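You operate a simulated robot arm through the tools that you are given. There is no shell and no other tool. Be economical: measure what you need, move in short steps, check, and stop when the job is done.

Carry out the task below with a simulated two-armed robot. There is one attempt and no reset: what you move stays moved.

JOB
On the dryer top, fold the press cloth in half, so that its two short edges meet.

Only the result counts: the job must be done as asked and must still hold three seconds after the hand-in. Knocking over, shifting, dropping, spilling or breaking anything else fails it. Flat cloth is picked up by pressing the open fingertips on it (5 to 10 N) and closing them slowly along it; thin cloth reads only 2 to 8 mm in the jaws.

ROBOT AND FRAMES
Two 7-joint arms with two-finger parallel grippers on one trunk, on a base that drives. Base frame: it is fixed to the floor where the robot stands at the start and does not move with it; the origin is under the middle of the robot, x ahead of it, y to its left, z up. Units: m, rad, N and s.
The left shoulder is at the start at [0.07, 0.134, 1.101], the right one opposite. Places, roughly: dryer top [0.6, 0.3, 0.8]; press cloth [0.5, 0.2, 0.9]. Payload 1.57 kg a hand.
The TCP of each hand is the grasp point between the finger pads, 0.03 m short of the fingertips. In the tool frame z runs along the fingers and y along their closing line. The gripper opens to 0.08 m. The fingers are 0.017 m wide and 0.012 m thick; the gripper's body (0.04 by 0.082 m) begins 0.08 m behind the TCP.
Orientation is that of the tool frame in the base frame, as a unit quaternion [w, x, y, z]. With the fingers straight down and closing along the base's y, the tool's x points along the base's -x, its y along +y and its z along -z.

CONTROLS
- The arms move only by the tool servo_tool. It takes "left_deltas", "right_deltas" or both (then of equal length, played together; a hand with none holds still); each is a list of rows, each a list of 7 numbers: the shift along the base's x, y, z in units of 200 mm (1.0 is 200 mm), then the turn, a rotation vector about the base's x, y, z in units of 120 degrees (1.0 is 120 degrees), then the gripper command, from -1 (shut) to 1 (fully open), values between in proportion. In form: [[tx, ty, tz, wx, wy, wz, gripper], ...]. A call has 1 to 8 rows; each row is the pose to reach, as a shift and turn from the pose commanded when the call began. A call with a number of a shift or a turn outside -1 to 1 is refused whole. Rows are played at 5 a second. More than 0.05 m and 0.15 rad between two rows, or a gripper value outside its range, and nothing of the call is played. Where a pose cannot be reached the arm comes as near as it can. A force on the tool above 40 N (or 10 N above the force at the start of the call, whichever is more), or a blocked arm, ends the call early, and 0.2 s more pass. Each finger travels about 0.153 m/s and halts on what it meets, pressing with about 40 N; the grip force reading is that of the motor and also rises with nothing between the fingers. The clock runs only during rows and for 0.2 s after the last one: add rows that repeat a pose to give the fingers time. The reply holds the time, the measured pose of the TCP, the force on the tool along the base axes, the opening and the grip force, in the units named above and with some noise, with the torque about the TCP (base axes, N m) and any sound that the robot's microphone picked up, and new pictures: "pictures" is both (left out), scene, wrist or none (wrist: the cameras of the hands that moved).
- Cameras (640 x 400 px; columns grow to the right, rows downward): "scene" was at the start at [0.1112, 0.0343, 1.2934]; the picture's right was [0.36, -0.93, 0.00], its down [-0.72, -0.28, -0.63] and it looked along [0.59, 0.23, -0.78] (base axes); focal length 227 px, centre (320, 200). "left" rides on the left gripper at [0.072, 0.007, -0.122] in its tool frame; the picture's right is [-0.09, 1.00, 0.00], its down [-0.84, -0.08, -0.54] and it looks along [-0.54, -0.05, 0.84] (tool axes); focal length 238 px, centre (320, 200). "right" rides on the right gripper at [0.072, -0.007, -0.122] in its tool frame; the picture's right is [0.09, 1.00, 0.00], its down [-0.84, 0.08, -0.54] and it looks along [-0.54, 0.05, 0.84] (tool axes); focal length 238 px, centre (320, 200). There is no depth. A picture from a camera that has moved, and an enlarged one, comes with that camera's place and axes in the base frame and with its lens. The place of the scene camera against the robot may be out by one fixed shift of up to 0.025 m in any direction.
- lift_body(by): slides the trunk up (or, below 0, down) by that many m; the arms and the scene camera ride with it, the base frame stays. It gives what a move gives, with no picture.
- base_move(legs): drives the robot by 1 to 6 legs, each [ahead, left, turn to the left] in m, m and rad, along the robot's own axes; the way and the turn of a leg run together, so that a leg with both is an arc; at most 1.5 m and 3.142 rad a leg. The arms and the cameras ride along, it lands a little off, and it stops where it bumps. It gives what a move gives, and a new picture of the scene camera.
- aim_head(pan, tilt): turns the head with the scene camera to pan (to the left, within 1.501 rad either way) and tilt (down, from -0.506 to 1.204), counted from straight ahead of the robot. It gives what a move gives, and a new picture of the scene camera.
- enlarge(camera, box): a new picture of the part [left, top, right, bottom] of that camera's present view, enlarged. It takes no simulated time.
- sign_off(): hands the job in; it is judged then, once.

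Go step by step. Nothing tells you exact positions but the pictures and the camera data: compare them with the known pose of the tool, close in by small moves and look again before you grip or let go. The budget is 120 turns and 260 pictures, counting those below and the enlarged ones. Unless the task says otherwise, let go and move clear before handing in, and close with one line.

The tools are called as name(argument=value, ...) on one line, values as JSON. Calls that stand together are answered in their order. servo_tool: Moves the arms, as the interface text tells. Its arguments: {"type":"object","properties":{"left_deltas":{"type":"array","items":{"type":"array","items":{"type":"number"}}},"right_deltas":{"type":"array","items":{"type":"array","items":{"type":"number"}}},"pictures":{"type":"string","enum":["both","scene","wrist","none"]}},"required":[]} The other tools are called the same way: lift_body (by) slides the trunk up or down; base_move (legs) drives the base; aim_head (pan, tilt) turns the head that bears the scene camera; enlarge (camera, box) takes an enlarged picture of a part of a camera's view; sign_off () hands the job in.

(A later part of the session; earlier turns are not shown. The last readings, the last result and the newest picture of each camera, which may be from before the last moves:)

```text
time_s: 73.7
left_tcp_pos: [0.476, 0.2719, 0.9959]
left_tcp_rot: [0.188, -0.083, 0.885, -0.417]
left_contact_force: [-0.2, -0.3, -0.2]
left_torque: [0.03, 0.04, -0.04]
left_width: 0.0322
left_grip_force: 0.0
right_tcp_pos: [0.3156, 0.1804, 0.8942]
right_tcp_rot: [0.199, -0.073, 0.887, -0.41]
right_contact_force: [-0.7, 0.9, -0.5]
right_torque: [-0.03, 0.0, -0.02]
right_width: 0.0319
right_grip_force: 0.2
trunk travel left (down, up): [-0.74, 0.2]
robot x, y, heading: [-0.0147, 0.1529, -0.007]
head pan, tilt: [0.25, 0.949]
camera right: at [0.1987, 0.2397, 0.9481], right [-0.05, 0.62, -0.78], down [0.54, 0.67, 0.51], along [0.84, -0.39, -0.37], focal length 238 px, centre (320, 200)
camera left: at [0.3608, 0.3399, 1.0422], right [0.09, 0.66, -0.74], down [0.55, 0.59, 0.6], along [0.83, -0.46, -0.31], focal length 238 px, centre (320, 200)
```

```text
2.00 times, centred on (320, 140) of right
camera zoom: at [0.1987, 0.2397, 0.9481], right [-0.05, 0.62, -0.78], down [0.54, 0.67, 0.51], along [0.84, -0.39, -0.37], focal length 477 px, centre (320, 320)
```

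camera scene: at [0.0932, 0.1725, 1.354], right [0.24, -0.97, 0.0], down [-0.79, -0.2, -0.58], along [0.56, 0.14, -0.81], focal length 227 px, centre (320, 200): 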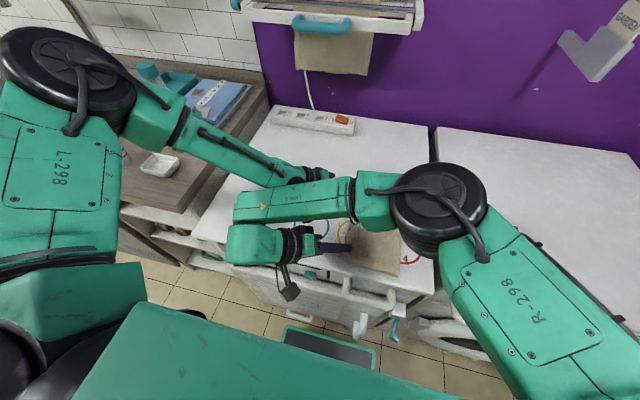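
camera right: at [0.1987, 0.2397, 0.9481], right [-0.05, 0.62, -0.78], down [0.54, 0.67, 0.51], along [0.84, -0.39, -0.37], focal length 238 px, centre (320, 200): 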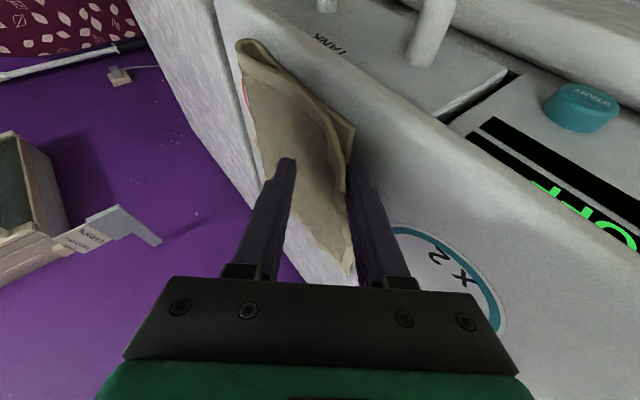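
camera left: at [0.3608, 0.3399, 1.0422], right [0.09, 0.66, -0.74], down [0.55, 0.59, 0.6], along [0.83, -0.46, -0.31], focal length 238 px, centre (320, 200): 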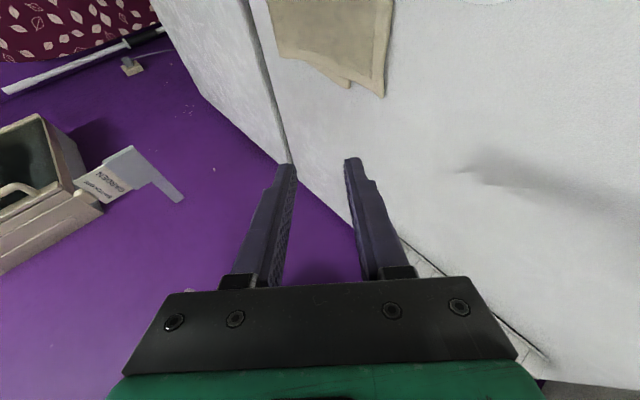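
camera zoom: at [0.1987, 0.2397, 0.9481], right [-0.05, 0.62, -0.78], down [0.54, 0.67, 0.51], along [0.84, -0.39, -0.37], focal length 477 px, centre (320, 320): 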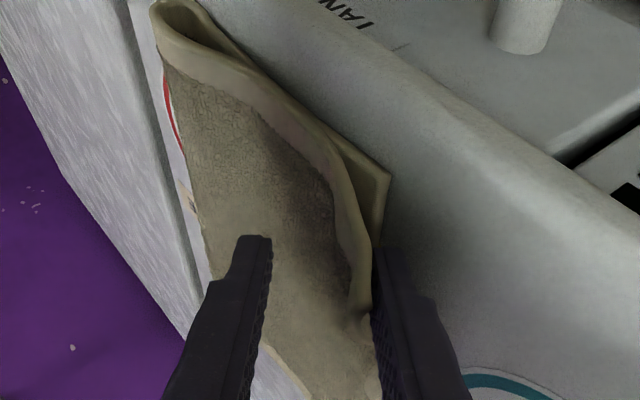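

The right corner opened outward too. I'll withdraw in +y with the base.

base_move(legs=[[0, 0.07, 0]])

lift_body(by=0.1)

enlarge(camera="right", box=[0, 0, 640, 400])

enlarge(camera="left", box=[0, 0, 640, 400])

```text
time_s: 74.7
left_tcp_pos: [0.4769, 0.3377, 0.9957]
left_tcp_rot: [0.188, -0.083, 0.886, -0.416]
left_contact_force: [-0.3, 0.6, 0.2]
left_torque: [0.01, -0.03, -0.02]
left_width: 0.032
left_grip_force: 0.1
right_tcp_pos: [0.3155, 0.2466, 0.8944]
right_tcp_rot: [0.2, -0.073, 0.888, -0.408]
right_contact_force: [0.1, 0.4, 0.8]
right_torque: [0.04, -0.03, 0.02]
right_width: 0.0319
right_grip_force: 0.2
trunk travel left (down, up): [-0.74, 0.2]
robot x, y, heading: [-0.0167, 0.22, -0.002]
head pan, tilt: [0.25, 0.949]
camera scene: at [0.0934, 0.2438, 1.354], right [0.24, -0.97, 0.0], down [-0.79, -0.2, -0.58], along [0.56, 0.14, -0.81], focal length 227 px, centre (320, 200)
```

scene: 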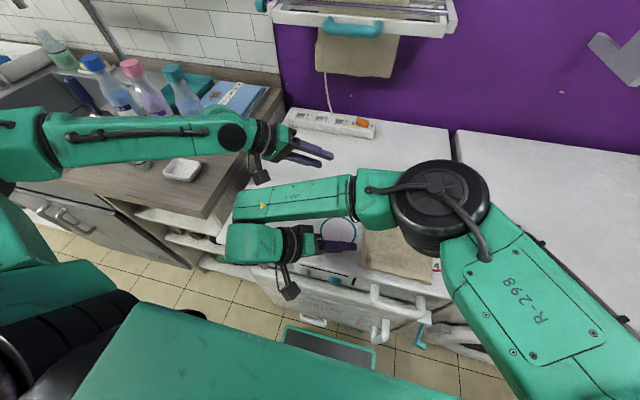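

```text
time_s: 76.0
left_tcp_pos: [0.4755, 0.3409, 1.0952]
left_tcp_rot: [0.188, -0.082, 0.885, -0.419]
left_contact_force: [0.0, 0.5, -0.5]
left_torque: [0.0, 0.01, -0.02]
left_width: 0.0319
left_grip_force: 0.0
right_tcp_pos: [0.3145, 0.2488, 0.9945]
right_tcp_rot: [0.201, -0.073, 0.887, -0.41]
right_contact_force: [0.4, 0.2, 0.3]
right_torque: [-0.01, 0.03, 0.01]
right_width: 0.0323
right_grip_force: 0.0
trunk travel left (down, up): [-0.84, 0.1]
robot x, y, heading: [-0.0144, 0.2224, 0.0]
head pan, tilt: [0.25, 0.949]
```

```text
1.00 times, centred on (320, 200) of right
camera zoom: at [0.1992, 0.3096, 1.048], right [-0.05, 0.62, -0.78], down [0.54, 0.67, 0.5], along [0.84, -0.4, -0.37], focal length 238 px, centre (320, 200)
```

zoom: 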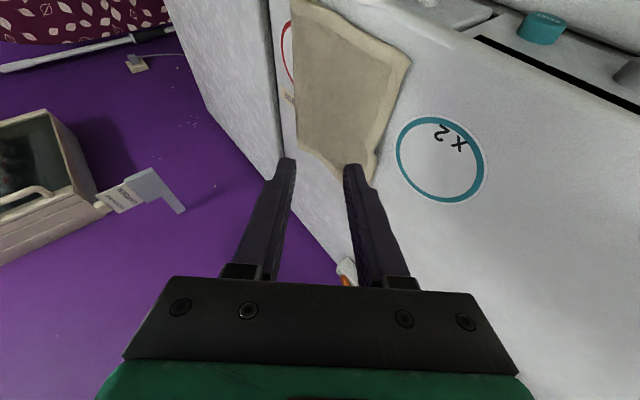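

```text
1.00 times, centred on (320, 200) of left
camera zoom: at [0.3612, 0.4097, 1.1419], right [0.1, 0.66, -0.74], down [0.55, 0.59, 0.6], along [0.83, -0.46, -0.31], focal length 238 px, centre (320, 200)
```

zoom: 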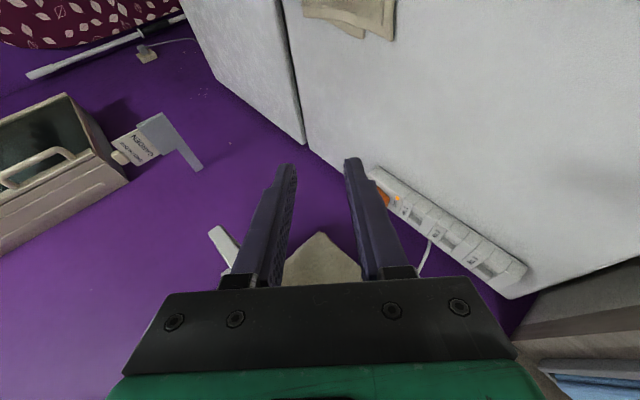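

The cloth now looks like a neat half-size rectangle. I'll inspect the edges closely.

enlarge(camera="right", box=[270, 0, 430, 190])

enlarge(camera="scene", box=[280, 180, 480, 310])

```text
2.11 times, centred on (350, 95) of right
camera zoom: at [0.1992, 0.3096, 1.048], right [-0.05, 0.62, -0.78], down [0.54, 0.67, 0.5], along [0.84, -0.4, -0.37], focal length 502 px, centre (257, 421)
```

zoom: 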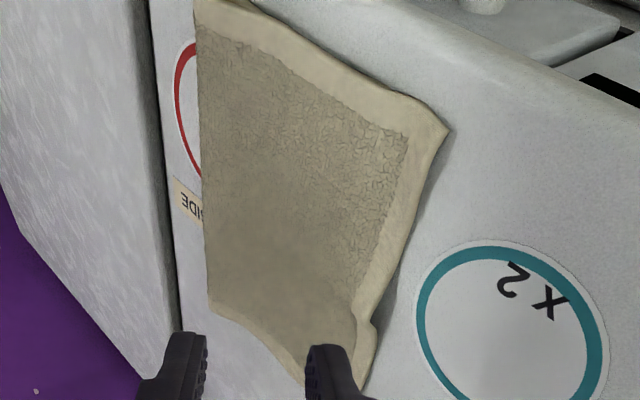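

```text
3.08 times, centred on (380, 245) of scene
camera zoom: at [0.0938, 0.2466, 1.4538], right [0.24, -0.97, 0.0], down [-0.79, -0.2, -0.58], along [0.56, 0.14, -0.81], focal length 699 px, centre (135, 62)
```

zoom: 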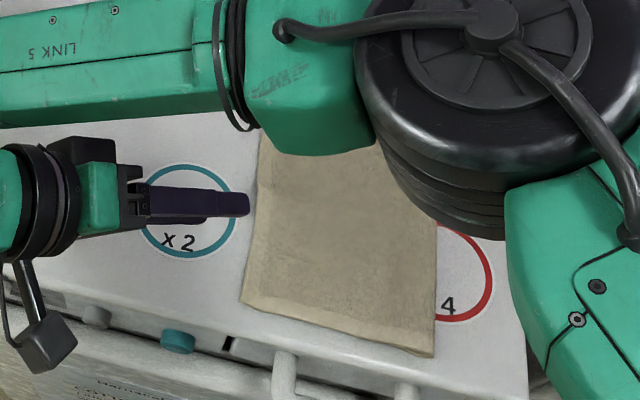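

The fold looks good. I'll move the arms to neutral and get a clear view of how well the edges line up.

servo_tool(right_deltas=[[0, 0, 0.15, 0.06, 0, 0, -0.2], [0, -0.1, 0.3, 0.12, 0.03, 0, -0.2], [0, -0.3, 0.3, 0.18, 0.06, 0, -0.2], [0, -0.5, 0.3, 0.24, 0.1, 0, -0.2], [0, -0.7, 0.3, 0.3, 0.15, 0, -0.2], [0, -0.85, 0.3, 0.35, 0.2, 0, -0.2], [0, -1, 0.3, 0.41, 0.2, 0, -0.2]], left_deltas=[[0, 0, 0, 0.06, 0, 0, -0.2], [0, 0, 0, 0.12, 0.03, 0, -0.2], [-0.1, 0, 0, 0.18, 0.06, 0, -0.2], [-0.2, 0, 0, 0.24, 0.1, 0, -0.2], [-0.4, 0, 0, 0.3, 0.15, 0, -0.2], [-0.6, 0, 0, 0.35, 0.2, 0, -0.2], [-0.6, 0, 0, 0.41, 0.2, 0, -0.2]], pictures="both")

```text
refused: row 5 steps farther than a row can; nothing moved
```

servo_tool(right_deltas=[[0, 0, 0.15, 0.05, 0, 0, -0.2], [0, -0.1, 0.3, 0.1, 0.02, 0, -0.2], [0, -0.25, 0.3, 0.15, 0.04, 0, -0.2], [0, -0.4, 0.3, 0.2, 0.07, 0, -0.2], [0, -0.6, 0.3, 0.25, 0.1, 0, -0.2], [0, -0.8, 0.3, 0.3, 0.13, 0, -0.2], [0, -0.9, 0.3, 0.35, 0.16, 0, -0.2], [0, -1, 0.3, 0.4, 0.18, 0, -0.2]], left_deltas=[[0, 0, 0, 0.05, 0, 0, -0.2], [0, 0, 0, 0.1, 0.02, 0, -0.2], [-0.1, 0, 0, 0.15, 0.04, 0, -0.2], [-0.2, 0, 0, 0.2, 0.07, 0, -0.2], [-0.3, 0, 0, 0.25, 0.1, 0, -0.2], [-0.4, 0, 0, 0.3, 0.13, 0, -0.2], [-0.5, 0, 0, 0.35, 0.16, 0, -0.2], [-0.6, 0, 0, 0.4, 0.18, 0, -0.2]], pictures="both")

```text
time_s: 77.8
left_tcp_pos: [0.3555, 0.3377, 1.095]
left_tcp_rot: [0.041, -0.073, 0.996, 0.0]
left_contact_force: [0.2, 0.5, 0.0]
left_torque: [0.02, -0.03, -0.03]
left_width: 0.0318
left_grip_force: 0.0
right_tcp_pos: [0.3167, 0.0458, 1.0538]
right_tcp_rot: [0.048, -0.061, 0.997, 0.007]
right_contact_force: [0.0, 0.4, 0.5]
right_torque: [0.0, 0.0, -0.02]
right_width: 0.0321
right_grip_force: 0.0
trunk travel left (down, up): [-0.84, 0.1]
robot x, y, heading: [-0.0155, 0.2244, 0.003]
head pan, tilt: [0.25, 0.949]
camera scene: at [0.0924, 0.2427, 1.454], right [0.24, -0.97, 0.0], down [-0.79, -0.2, -0.58], along [0.57, 0.14, -0.81], focal length 227 px, centre (320, 200)
camera right: at [0.2332, 0.0297, 1.1678], right [-0.21, 0.98, 0.0], down [0.77, 0.17, 0.62], along [0.61, 0.13, -0.78], focal length 238 px, centre (320, 200)
camera left: at [0.2736, 0.333, 1.2107], right [-0.06, 1.0, 0.0], down [0.79, 0.04, 0.61], along [0.61, 0.04, -0.79], focal length 238 px, centre (320, 200)
```

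scene: 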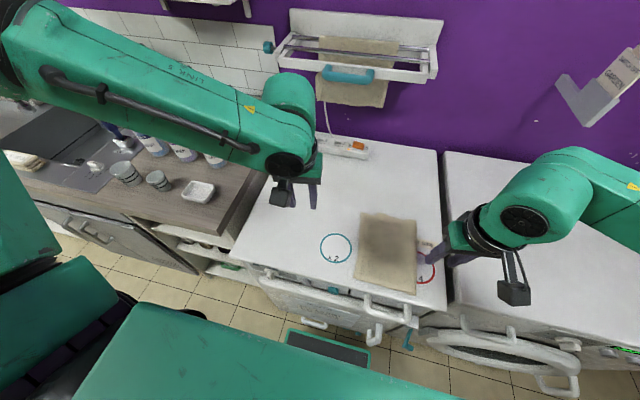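
right: 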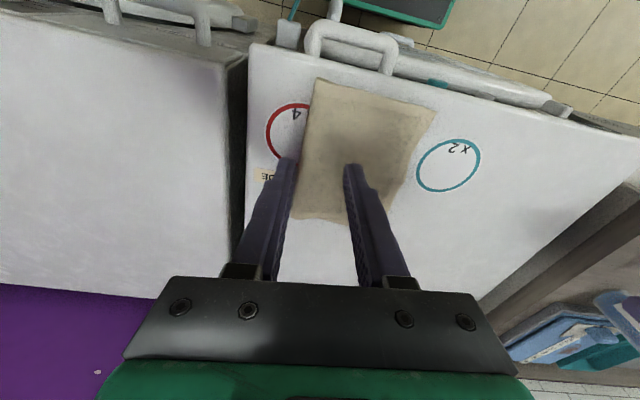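
left: 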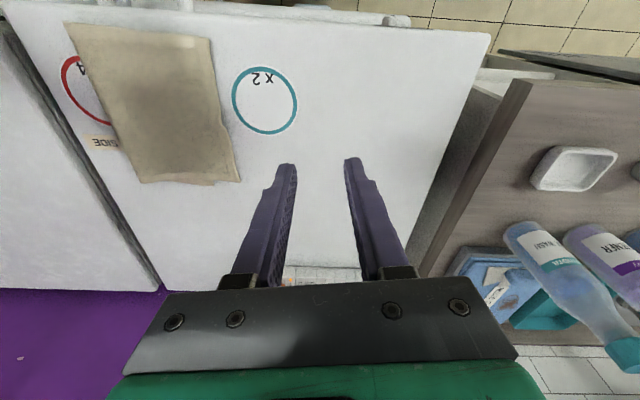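

enlarge(camera="left", box=[50, 0, 290, 210])

enlarge(camera="scene", box=[330, 195, 460, 305])

enlarge(camera="right", box=[280, 60, 460, 250])

```text
1.90 times, centred on (170, 105) of left
camera zoom: at [0.2736, 0.333, 1.2107], right [-0.06, 1.0, 0.0], down [0.79, 0.04, 0.61], along [0.61, 0.04, -0.79], focal length 454 px, centre (606, 381)
```

zoom: 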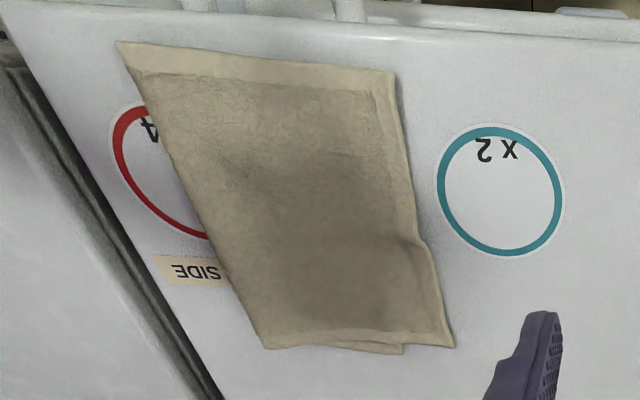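

```text
3.64 times, centred on (395, 250) of scene
camera zoom: at [0.0924, 0.2427, 1.454], right [0.24, -0.97, 0.0], down [-0.79, -0.2, -0.58], along [0.57, 0.14, -0.81], focal length 826 px, centre (47, 18)
```

zoom: 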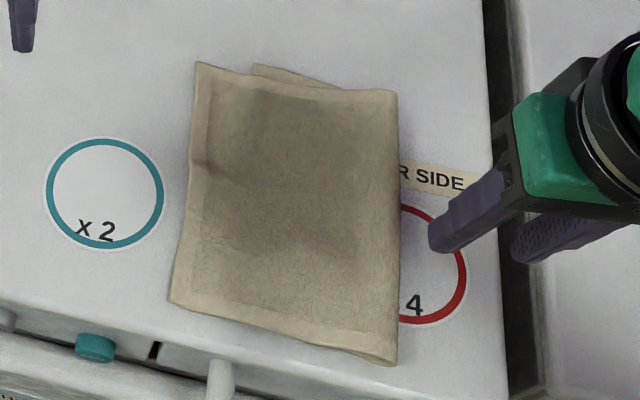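

```text
2.11 times, centred on (370, 155) of right
camera zoom: at [0.2332, 0.0297, 1.1678], right [-0.21, 0.98, 0.0], down [0.77, 0.17, 0.62], along [0.61, 0.13, -0.78], focal length 502 px, centre (215, 295)
```

zoom: 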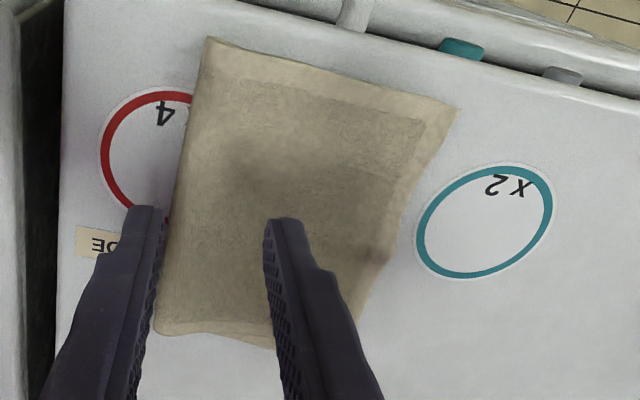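

Top and bottom edges are off by 3–5 cm: the top overhangs because the fold line sits too far left. Since the top edge now overhangs as a single layer, I'll regrip it there, peel it open, re-lay the fold about 2 cm further right and lay it back. First I'll reposition the base and hands.

base_move(legs=[[0, -0.165, 0]])

servo_tool(left_deltas=[[0.15, 0.05, -0.1, 0, 0.02, -0.035, -0.25], [0.3, 0.1, -0.2, 0, 0.039, -0.07, -0.25], [0.45, 0.1, -0.3, 0, 0.039, -0.07, -0.25], [0.55, 0.12, -0.45, 0, 0.039, -0.07, -0.25], [0.62, 0.13, -0.6, 0, 0.039, -0.07, -0.25], [0.62, 0.13, -0.7, 0, 0.039, -0.07, -0.25], [0.62, 0.13, -0.8, 0, 0.039, -0.07, -0.25]], right_deltas=[[0, 0, 0, -0.007, 0.02, -0.03, -0.25], [0, 0.15, 0, -0.007, 0.046, -0.058, -0.25], [0.02, 0.35, 0, -0.007, 0.046, -0.058, -0.25], [0.04, 0.55, -0.1, -0.007, 0.046, -0.058, -0.25], [0.04, 0.75, -0.2, -0.007, 0.046, -0.058, -0.25], [0.04, 0.9, -0.35, -0.007, 0.046, -0.058, -0.25], [0.04, 1, -0.5, -0.007, 0.046, -0.058, -0.25]], pictures="both")

```text
time_s: 79.2
left_tcp_pos: [0.3566, 0.1794, 1.0938]
left_tcp_rot: [0.042, -0.074, 0.996, -0.002]
left_contact_force: [-0.4, 0.8, -0.8]
left_torque: [0.0, 0.0, 0.01]
left_width: 0.0319
left_grip_force: 0.1
right_tcp_pos: [0.3159, -0.1112, 1.0554]
right_tcp_rot: [0.047, -0.06, 0.997, 0.003]
right_contact_force: [0.3, -0.1, 0.3]
right_torque: [0.01, -0.03, 0.02]
right_width: 0.0321
right_grip_force: 0.0
trunk travel left (down, up): [-0.84, 0.1]
robot x, y, heading: [-0.0178, 0.0636, -0.008]
head pan, tilt: [0.25, 0.949]
camera scene: at [0.093, 0.0867, 1.4538], right [0.24, -0.97, 0.0], down [-0.79, -0.2, -0.58], along [0.56, 0.14, -0.81], focal length 227 px, centre (320, 200)
```

scene: 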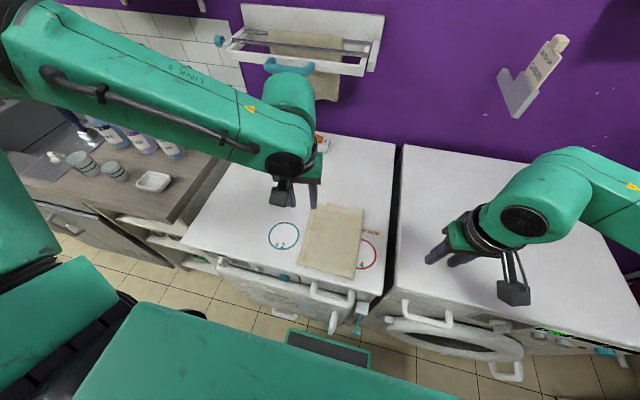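

```text
time_s: 80.8
left_tcp_pos: [0.4554, 0.2243, 0.9563]
left_tcp_rot: [0.001, 0.0, 1.0, -0.001]
left_contact_force: [0.4, 0.3, 0.0]
left_torque: [-0.03, 0.0, 0.01]
left_width: 0.03
left_grip_force: 0.0
left hand out of reach, approached as far as the arm can: row 5, 6, 7
right_tcp_pos: [0.3241, 0.088, 0.9543]
right_tcp_rot: [-0.001, 0.002, 1.0, -0.003]
right_contact_force: [0.1, -0.7, 0.0]
right_torque: [0.04, 0.03, -0.03]
right_width: 0.0301
right_grip_force: 0.1
trunk travel left (down, up): [-0.84, 0.1]
robot x, y, heading: [-0.0185, 0.0597, -0.005]
head pan, tilt: [0.25, 0.949]
camera scene: at [0.0938, 0.0839, 1.4538], right [0.24, -0.97, 0.0], down [-0.79, -0.2, -0.58], along [0.56, 0.14, -0.81], focal length 227 px, centre (320, 200)
camera right: at [0.2519, 0.0819, 1.0757], right [-0.09, 1.0, -0.01], down [0.84, 0.08, 0.54], along [0.54, 0.04, -0.84], focal length 238 px, centre (320, 200)
camera left: at [0.3832, 0.2312, 1.079], right [0.09, 1.0, 0.0], down [0.84, -0.08, 0.54], along [0.54, -0.05, -0.84], focal length 238 px, centre (320, 200)
```

scene: 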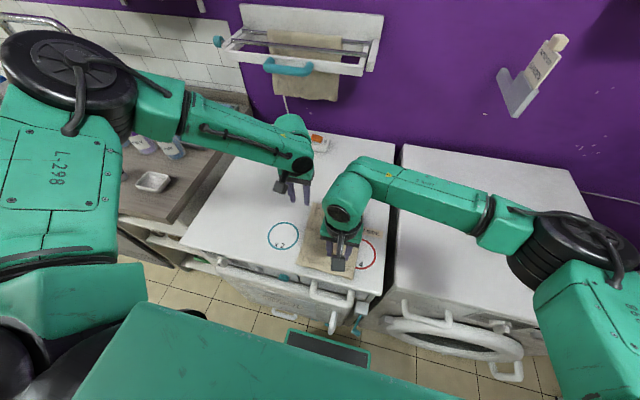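
right: 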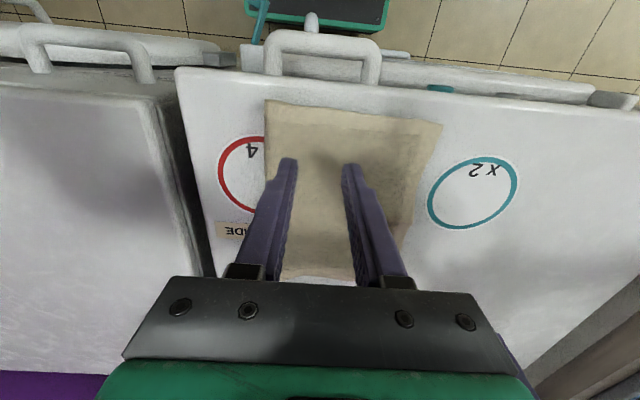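
left: 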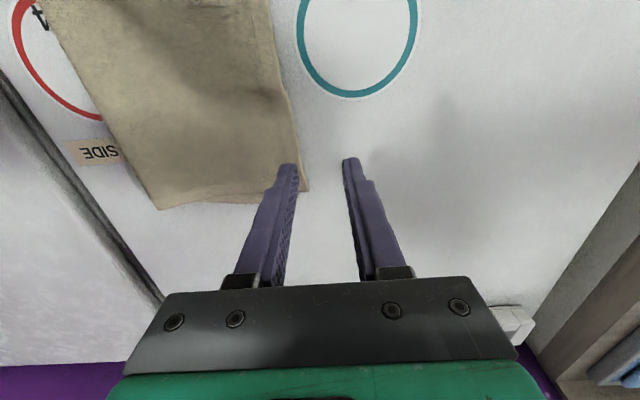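

The left hand is short of reach because the trunk is high. I'll raise the hands and lower the trunk.

servo_tool(left_deltas=[[0, 0, 0.2, 0, 0, 0, -0.25], [0, 0, 0.4, 0, 0, 0, -0.25], [0, 0, 0.6, 0, 0, 0, -0.25], [0, 0, 0.6, 0, 0, 0, -0.25]], right_deltas=[[0, 0.1, 0.2, 0, 0, 0, -0.25], [0, 0.25, 0.4, 0, 0, 0, -0.25], [0, 0.4, 0.6, 0, 0, 0, -0.25], [0, 0.5, 0.6, 0, 0, 0, -0.25]], pictures="none")

lift_body(by=-0.14)

```text
time_s: 82.0
left_tcp_pos: [0.4617, 0.2498, 1.077]
left_tcp_rot: [0.001, -0.047, 0.999, -0.017]
left_contact_force: [-0.1, 0.0, 0.1]
left_torque: [0.0, 0.02, -0.03]
left_width: 0.0299
left_grip_force: 0.1
right_tcp_pos: [0.336, 0.1756, 1.0754]
right_tcp_rot: [-0.001, 0.021, 1.0, -0.001]
right_contact_force: [-0.3, -0.6, -0.1]
right_torque: [0.04, 0.01, -0.03]
right_width: 0.0299
right_grip_force: 0.1
trunk travel left (down, up): [-0.84, 0.1]
robot x, y, heading: [-0.0184, 0.0598, -0.005]
head pan, tilt: [0.25, 0.949]
stopped in row 4 (left hand): the arm was blocked; the commanded pose is now the measured one
```

```text
time_s: 83.7
left_tcp_pos: [0.4611, 0.2498, 0.9368]
left_tcp_rot: [0.001, -0.046, 0.999, -0.018]
left_contact_force: [-0.5, 0.1, 0.4]
left_torque: [0.0, 0.0, 0.0]
left_width: 0.0297
left_grip_force: 0.0
right_tcp_pos: [0.3355, 0.1768, 0.9351]
right_tcp_rot: [0.0, 0.021, 1.0, -0.001]
right_contact_force: [-1.0, -0.8, -1.3]
right_torque: [0.0, -0.01, -0.03]
right_width: 0.0299
right_grip_force: 0.0
trunk travel left (down, up): [-0.7, 0.24]
robot x, y, heading: [-0.0165, 0.0615, -0.002]
head pan, tilt: [0.25, 0.949]
```

servo_tool(left_deltas=[[0.1, 0, 0, 0.01, 0, -0.02, -0.25], [0.15, 0, 0, 0.017, 0, -0.044, -0.25], [0.15, -0.1, 0, 0.017, 0, -0.044, -0.25], [0.13, -0.2, 0, 0.017, 0, -0.044, -0.25], [0.12, -0.26, 0, 0.017, 0, -0.044, -0.25], [0.12, -0.26, 0, 0.017, 0, -0.044, -0.25]], right_deltas=[[-0.05, 0, 0, 0, 0, 0.02, -0.25], [-0.06, 0, 0, 0, 0, 0.02, -0.25], [-0.06, 0.06, 0, 0, 0, 0.02, -0.25], [-0.06, 0.06, 0, 0, 0, 0.02, -0.25], [-0.06, 0.06, 0, 0, 0, 0.02, -0.25], [-0.06, 0.06, 0, 0, 0, 0.02, -0.25]], pictures="wrist")

```text
time_s: 85.1
left_tcp_pos: [0.4957, 0.2178, 0.9402]
left_tcp_rot: [0.006, -0.033, 0.999, -0.004]
left_contact_force: [-1.3, 0.8, -0.1]
left_torque: [0.03, -0.03, 0.02]
left_width: 0.03
left_grip_force: 0.1
right_tcp_pos: [0.326, 0.1867, 0.9366]
right_tcp_rot: [0.0, 0.003, 1.0, -0.001]
right_contact_force: [0.6, 0.3, -0.6]
right_torque: [0.03, -0.02, -0.02]
right_width: 0.03
right_grip_force: 0.0
trunk travel left (down, up): [-0.7, 0.24]
robot x, y, heading: [-0.019, 0.0632, -0.002]
head pan, tilt: [0.25, 0.949]
camera right: at [0.2532, 0.1812, 1.0566], right [-0.09, 1.0, 0.0], down [0.84, 0.07, 0.54], along [0.54, 0.05, -0.84], focal length 238 px, centre (320, 200)
camera left: at [0.4231, 0.2204, 1.061], right [0.03, 1.0, -0.01], down [0.83, -0.02, 0.55], along [0.55, -0.02, -0.83], focal length 238 px, centre (320, 200)
```

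right: 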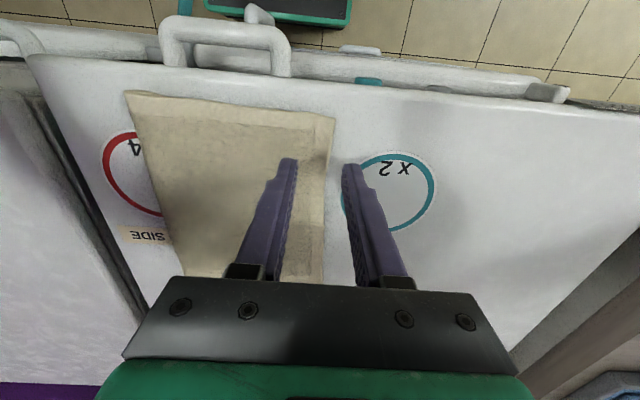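
left: 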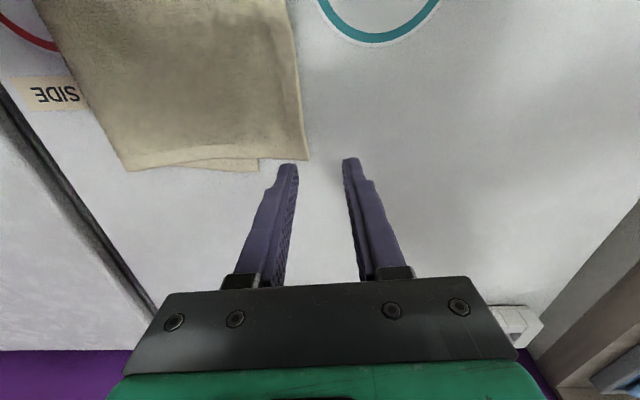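

servo_tool(left_deltas=[[0, 0, 0, 0, 0, 0, -0.25], [0, 0, -0.1, 0, 0, 0, -0.25], [0, 0, -0.15, 0, 0, 0, -0.25], [0, 0, -0.15, 0, 0, 0, -0.25]], right_deltas=[[0, 0, 0, 0, 0, 0, -0.25], [0, 0, -0.1, 0, 0, 0, -0.25], [0, 0, -0.15, 0, 0, 0, -0.25], [0, 0, -0.15, 0, 0, 0, -0.25]], pictures="none")

```text
time_s: 86.1
left_tcp_pos: [0.4954, 0.2161, 0.9087]
left_tcp_rot: [0.006, -0.031, 1.0, -0.001]
left_contact_force: [-0.5, 0.0, 0.8]
left_torque: [-0.02, -0.02, -0.03]
left_width: 0.0299
left_grip_force: 0.1
right_tcp_pos: [0.3235, 0.1875, 0.9056]
right_tcp_rot: [-0.001, -0.001, 1.0, -0.001]
right_contact_force: [-0.1, -0.4, -0.6]
right_torque: [0.01, -0.02, -0.03]
right_width: 0.0301
right_grip_force: 0.0
trunk travel left (down, up): [-0.7, 0.24]
robot x, y, heading: [-0.019, 0.0595, -0.003]
head pan, tilt: [0.25, 0.949]
```

servo_tool(left_deltas=[[-0.02, -0.06, 0, 0, 0, 0, -0.25], [-0.04, -0.11, 0, 0, 0, 0, -0.25], [-0.04, -0.11, 0, 0, 0, 0, -0.25]], pictures="scene")

```text
time_s: 87.1
left_tcp_pos: [0.5026, 0.2135, 0.9151]
left_tcp_rot: [0.018, -0.064, 0.998, -0.004]
left_contact_force: [0.2, 0.1, 0.2]
left_torque: [-0.03, 0.0, 0.03]
left_width: 0.03
left_grip_force: 0.1
left hand out of reach, approached as far as the arm can: row 2, 3
right_tcp_pos: [0.3231, 0.1877, 0.9067]
right_tcp_rot: [0.001, -0.001, 1.0, 0.0]
right_contact_force: [0.3, 0.4, -0.4]
right_torque: [0.03, 0.0, -0.01]
right_width: 0.0301
right_grip_force: 0.1
trunk travel left (down, up): [-0.7, 0.24]
robot x, y, heading: [-0.0129, 0.0601, -0.002]
head pan, tilt: [0.25, 0.949]
stopped in row 3 (left hand): the arm was blocked; the commanded pose is now the measured one
camera scene: at [0.0929, 0.083, 1.3139], right [0.24, -0.97, 0.0], down [-0.79, -0.2, -0.58], along [0.56, 0.14, -0.81], focal length 227 px, centre (320, 200)
```

scene: 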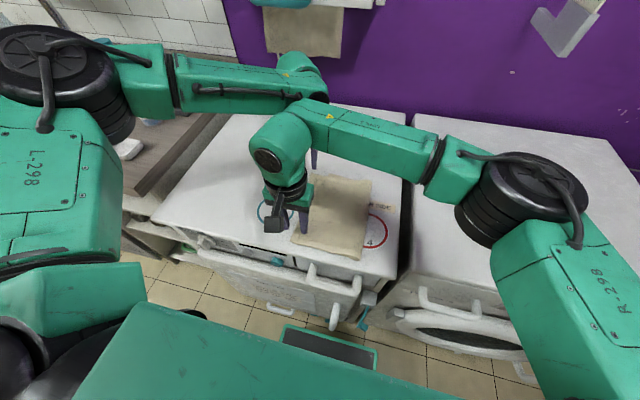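

The wrists are touching. Tilting the right hand back toward the robot should give clearance. I'll do that first, then settle the left hand.

servo_tool(left_deltas=[[0.05, 0.05, 0.05, 0, 0, 0, -0.25], [0.05, 0.05, 0.05, 0, 0, 0, -0.25], [0.05, 0.05, 0.05, 0.0, 0.0, -0.02, -0.25], [0.0, 0, 0.05, 0.0, -0.01, -0.05, -0.25], [-0.05, -0.05, 0.0, 0, -0.017, -0.061, -0.25], [-0.08, -0.09, -0.0, 0, -0.017, -0.061, -0.25], [-0.08, -0.09, -0.02, 0, -0.017, -0.061, -0.25]], right_deltas=[[-0.02, 0, 0, 0, -0.06, 0, -0.25], [-0.04, 0, 0, 0, -0.12, 0, -0.25], [-0.06, 0, 0, 0, -0.18, 0, -0.25], [-0.06, 0, 0, 0, -0.2, 0, -0.25], [-0.06, 0, 0, 0, -0.2, 0, -0.25], [-0.06, 0, 0, 0, -0.2, 0, -0.25], [-0.06, 0, 0, 0, -0.2, 0, -0.25]], pictures="wrist")

```text
time_s: 88.7
left_tcp_pos: [0.4857, 0.1948, 0.9112]
left_tcp_rot: [0.035, 0.001, 0.999, -0.005]
left_contact_force: [-0.6, 0.1, 0.4]
left_torque: [-0.02, 0.02, 0.01]
left_width: 0.03
left_grip_force: 0.0
right_tcp_pos: [0.3121, 0.1876, 0.9075]
right_tcp_rot: [0.207, -0.001, 0.978, 0.0]
right_contact_force: [-0.7, 0.6, 0.9]
right_torque: [0.01, 0.05, 0.03]
right_width: 0.0299
right_grip_force: 0.0
trunk travel left (down, up): [-0.7, 0.24]
robot x, y, heading: [-0.0162, 0.062, -0.006]
head pan, tilt: [0.25, 0.949]
camera right: at [0.1956, 0.1818, 0.9885], right [-0.09, 1.0, -0.04], down [0.54, 0.08, 0.84], along [0.83, 0.05, -0.55], focal length 238 px, centre (320, 200)
camera left: at [0.4058, 0.2036, 1.0279], right [0.09, 1.0, 0.0], down [0.8, -0.07, 0.6], along [0.6, -0.06, -0.8], focal length 238 px, centre (320, 200)
```

right: 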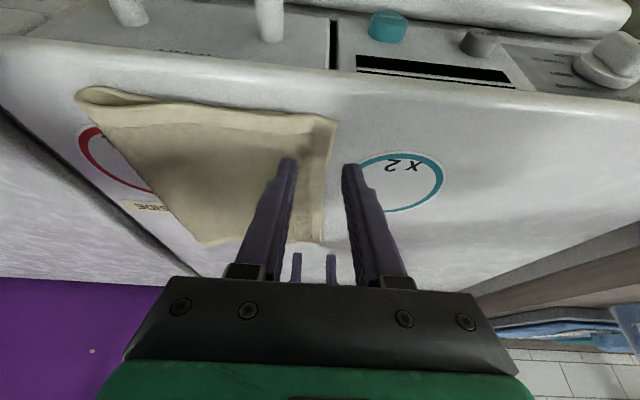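
left: 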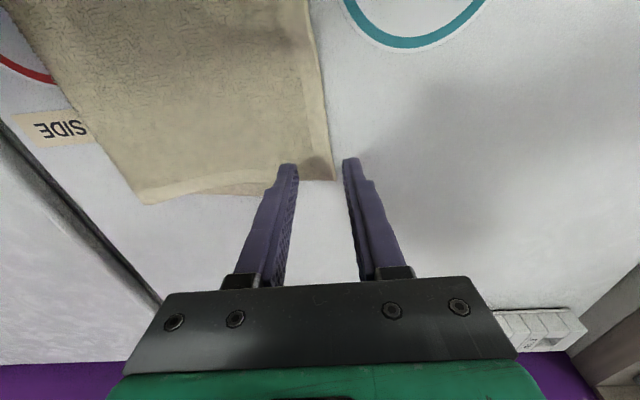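

Both hands now straddle the overhanging top edge. I'll lower to contact.

servo_tool(left_deltas=[[0, 0, -0.05, 0, 0, 0, -0.25], [0, 0, -0.1, 0, 0, 0, -0.25], [0, 0, -0.13, 0, 0, 0, -0.25], [0, 0, -0.13, 0, 0, 0, -0.25]], right_deltas=[[0, 0, -0.05, 0, 0, 0, -0.25], [0, 0, -0.09, 0, 0, 0, -0.25], [0, 0, -0.115, 0, 0, 0, -0.25], [0, 0, -0.115, 0, 0, 0, -0.25]], pictures="none")

```text
time_s: 89.7
left_tcp_pos: [0.4849, 0.1949, 0.8867]
left_tcp_rot: [0.035, 0.001, 0.999, -0.005]
left_contact_force: [0.9, -0.9, 0.5]
left_torque: [0.02, -0.03, -0.01]
left_width: 0.0305
left_grip_force: 0.1
right_tcp_pos: [0.3113, 0.187, 0.8844]
right_tcp_rot: [0.208, -0.001, 0.978, -0.001]
right_contact_force: [-0.1, 0.3, 6.8]
right_torque: [-0.13, -0.03, -0.01]
right_width: 0.0302
right_grip_force: 0.0
trunk travel left (down, up): [-0.7, 0.24]
robot x, y, heading: [-0.0128, 0.0611, -0.007]
head pan, tilt: [0.25, 0.949]
```

servo_tool(left_deltas=[[0, 0, -0.012, 0, 0, 0, -0.25], [0, 0, -0.02, 0, 0, 0, -0.25], [0, 0, -0.02, 0, 0, 0, -0.25]], pictures="none")

```text
time_s: 90.5
left_tcp_pos: [0.4858, 0.1945, 0.8828]
left_tcp_rot: [0.036, 0.002, 0.999, -0.006]
left_contact_force: [0.3, 0.3, 8.5]
left_torque: [-0.14, -0.05, 0.02]
left_width: 0.0297
left_grip_force: 0.0
right_tcp_pos: [0.3121, 0.1863, 0.8848]
right_tcp_rot: [0.208, -0.001, 0.978, 0.001]
right_contact_force: [0.2, -0.1, 4.5]
right_torque: [-0.13, -0.04, -0.02]
right_width: 0.0302
right_grip_force: 0.0
trunk travel left (down, up): [-0.7, 0.24]
robot x, y, heading: [-0.0193, 0.0602, -0.001]
head pan, tilt: [0.25, 0.949]
```

Contact is good at both hands. I'll close slowly, keeping the outer (+y) fingers in place.

servo_tool(left_deltas=[[0, 0.012, 0, 0, 0, 0, -0.37], [0, 0.024, 0, 0, 0, 0, -0.49], [0, 0.036, 0, 0, 0, 0, -0.61], [0, 0.048, 0, 0, 0, 0, -0.73], [0, 0.06, 0, 0, 0, 0, -0.86], [0, 0.065, 0, 0, 0, 0, -1], [0, 0.065, 0, 0, 0, 0, -1], [0, 0.065, 0, 0, 0, 0, -1]], right_deltas=[[0, 0.012, -0.003, 0, 0, 0, -0.37], [0, 0.024, -0.003, 0, 0, 0, -0.49], [0, 0.036, -0.003, 0, 0, 0, -0.61], [0, 0.048, -0.003, 0, 0, 0, -0.73], [0, 0.06, -0.003, 0, 0, 0, -0.86], [0, 0.065, -0.003, 0, 0, 0, -1], [0, 0.065, -0.003, 0, 0, 0, -1], [0, 0.065, -0.003, 0, 0, 0, -1]], pictures="wrist")

enlarge(camera="right", box=[200, 80, 440, 230])

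enlarge(camera="left", box=[200, 80, 440, 230])

```text
time_s: 92.3
left_tcp_pos: [0.4857, 0.208, 0.8829]
left_tcp_rot: [0.036, 0.002, 0.999, -0.004]
left_contact_force: [-0.5, -2.7, 11.0]
left_torque: [-0.17, 0.0, 0.01]
left_width: 0.0029
left_grip_force: 23.9
right_tcp_pos: [0.3093, 0.1999, 0.8852]
right_tcp_rot: [0.21, -0.001, 0.978, 0.001]
right_contact_force: [0.8, -1.0, 4.0]
right_torque: [-0.03, -0.04, 0.01]
right_width: 0.0025
right_grip_force: 23.7
trunk travel left (down, up): [-0.7, 0.24]
robot x, y, heading: [-0.0156, 0.0562, -0.002]
head pan, tilt: [0.25, 0.949]
camera right: at [0.1938, 0.1933, 0.9656], right [-0.09, 1.0, -0.04], down [0.54, 0.08, 0.84], along [0.84, 0.05, -0.55], focal length 238 px, centre (320, 200)
camera left: at [0.4045, 0.2156, 0.9991], right [0.09, 1.0, 0.0], down [0.8, -0.07, 0.6], along [0.6, -0.06, -0.8], focal length 238 px, centre (320, 200)
```

right: 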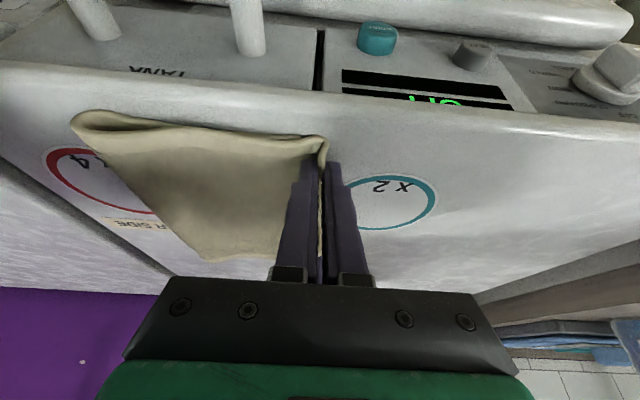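
left: 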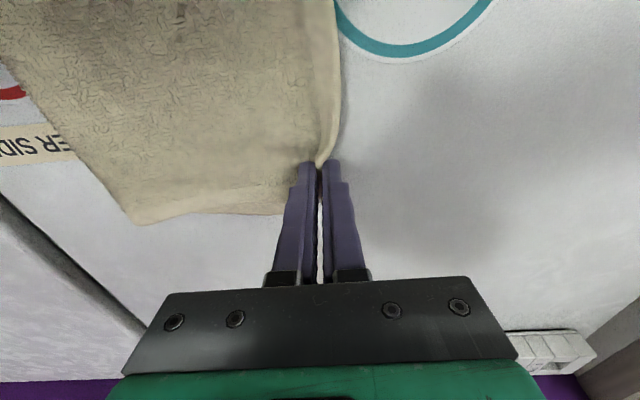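

```text
2.67 times, centred on (320, 155) of right
camera zoom: at [0.1938, 0.1933, 0.9656], right [-0.09, 1.0, -0.04], down [0.54, 0.08, 0.84], along [0.84, 0.05, -0.55], focal length 636 px, centre (320, 320)
```

zoom: 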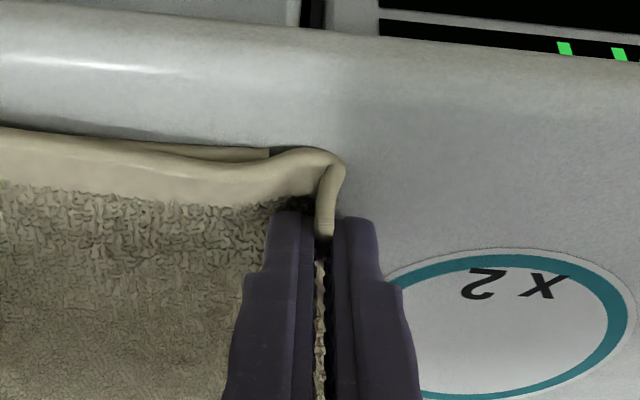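

```text
2.67 times, centred on (320, 155) of left
camera zoom: at [0.4045, 0.2156, 0.9991], right [0.09, 1.0, 0.0], down [0.8, -0.07, 0.6], along [0.6, -0.06, -0.8], focal length 636 px, centre (320, 320)
```

zoom: 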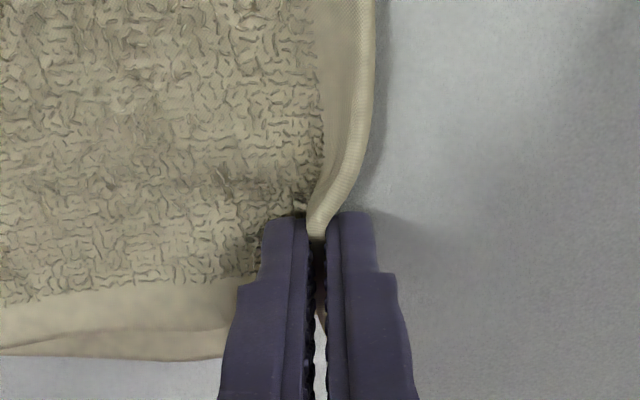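

Both hands are gripped. Now I'll peel back along the arc: up and right in steps.

lift_body(by=0.05)

base_move(legs=[[0, -0.06, 0]])

lift_body(by=0.06)

base_move(legs=[[0, -0.17, 0]])

enlarge(camera="right", box=[0, 0, 640, 400])

enlarge(camera="left", box=[0, 0, 640, 400])

```text
time_s: 93.2
left_tcp_pos: [0.487, 0.2093, 0.9307]
left_tcp_rot: [0.034, 0.001, 0.999, -0.005]
left_contact_force: [0.9, 0.3, -0.3]
left_torque: [0.01, 0.02, -0.01]
left_width: 0.0028
left_grip_force: 23.9
right_tcp_pos: [0.3116, 0.2014, 0.9334]
right_tcp_rot: [0.208, -0.001, 0.978, -0.001]
right_contact_force: [0.2, 1.1, 0.7]
right_torque: [-0.01, 0.0, 0.01]
right_width: 0.0025
right_grip_force: 24.0
trunk travel left (down, up): [-0.75, 0.19]
robot x, y, heading: [-0.0176, 0.063, -0.006]
head pan, tilt: [0.25, 0.949]
```

```text
time_s: 94.2
left_tcp_pos: [0.4862, 0.1521, 0.9302]
left_tcp_rot: [0.035, 0.001, 0.999, -0.006]
left_contact_force: [-0.3, -0.3, 0.9]
left_torque: [0.02, 0.03, 0.0]
left_width: 0.0025
left_grip_force: 24.2
right_tcp_pos: [0.3113, 0.1435, 0.9332]
right_tcp_rot: [0.208, -0.002, 0.978, -0.001]
right_contact_force: [0.3, 0.1, 0.8]
right_torque: [0.02, -0.03, 0.03]
right_width: 0.0026
right_grip_force: 23.7
trunk travel left (down, up): [-0.75, 0.19]
robot x, y, heading: [-0.0174, -0.002, -0.001]
head pan, tilt: [0.25, 0.949]
camera scene: at [0.0929, 0.0275, 1.3638], right [0.24, -0.97, 0.0], down [-0.79, -0.2, -0.58], along [0.56, 0.14, -0.81], focal length 227 px, centre (320, 200)
```

scene: 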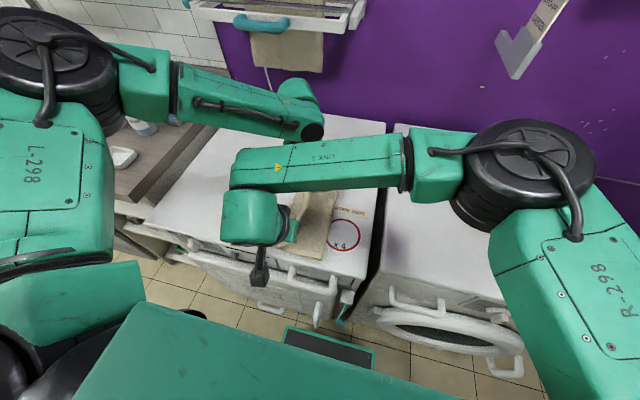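

```text
time_s: 95.2
left_tcp_pos: [0.4871, 0.1502, 0.9907]
left_tcp_rot: [0.034, 0.001, 0.999, -0.005]
left_contact_force: [-0.5, 0.0, -0.2]
left_torque: [-0.02, 0.0, 0.03]
left_width: 0.0025
left_grip_force: 24.6
right_tcp_pos: [0.3114, 0.1408, 0.9942]
right_tcp_rot: [0.209, -0.002, 0.978, -0.001]
right_contact_force: [0.0, 0.2, 0.3]
right_torque: [0.03, -0.01, 0.02]
right_width: 0.0027
right_grip_force: 24.5
trunk travel left (down, up): [-0.81, 0.13]
robot x, y, heading: [-0.0159, -0.0001, -0.004]
head pan, tilt: [0.25, 0.949]
```

```text
time_s: 96.7
left_tcp_pos: [0.4857, -0.0173, 0.9912]
left_tcp_rot: [0.034, 0.0, 0.999, -0.006]
left_contact_force: [-0.5, 1.0, 0.3]
left_torque: [-0.03, -0.01, -0.02]
left_width: 0.0025
left_grip_force: 23.6
right_tcp_pos: [0.3104, -0.0271, 0.9938]
right_tcp_rot: [0.208, -0.002, 0.978, -0.002]
right_contact_force: [0.1, 0.1, -0.6]
right_torque: [0.03, 0.0, 0.02]
right_width: 0.0026
right_grip_force: 24.1
trunk travel left (down, up): [-0.81, 0.13]
robot x, y, heading: [-0.0195, -0.1702, -0.003]
head pan, tilt: [0.25, 0.949]
camera scene: at [0.0923, -0.1436, 1.4238], right [0.24, -0.97, 0.0], down [-0.79, -0.2, -0.58], along [0.56, 0.14, -0.81], focal length 227 px, centre (320, 200)
```

scene: 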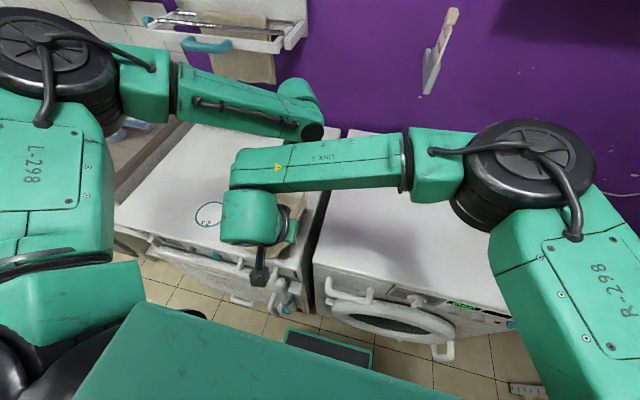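

```text
1.00 times, centred on (320, 200) of right
camera zoom: at [0.1944, -0.0326, 1.0747], right [-0.09, 1.0, -0.04], down [0.54, 0.08, 0.84], along [0.83, 0.05, -0.55], focal length 238 px, centre (320, 200)
```

zoom: 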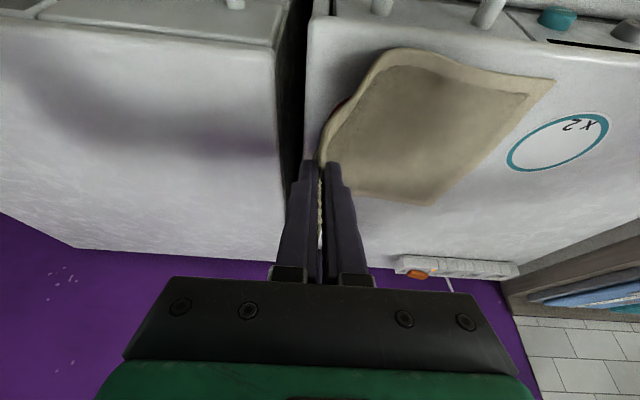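

```text
1.00 times, centred on (320, 200) of left
camera zoom: at [0.4053, -0.0096, 1.1073], right [0.09, 1.0, -0.01], down [0.8, -0.07, 0.6], along [0.6, -0.06, -0.8], focal length 238 px, centre (320, 200)
```

zoom: 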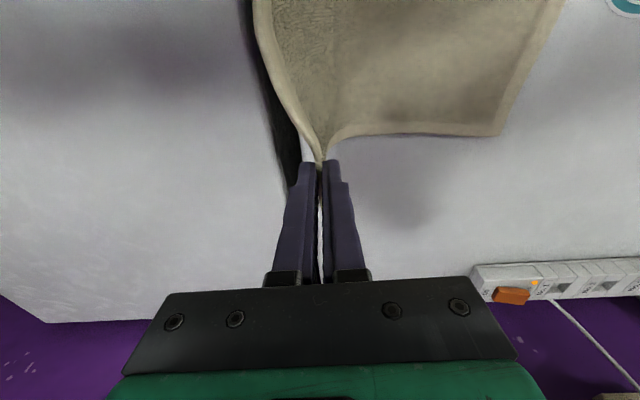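

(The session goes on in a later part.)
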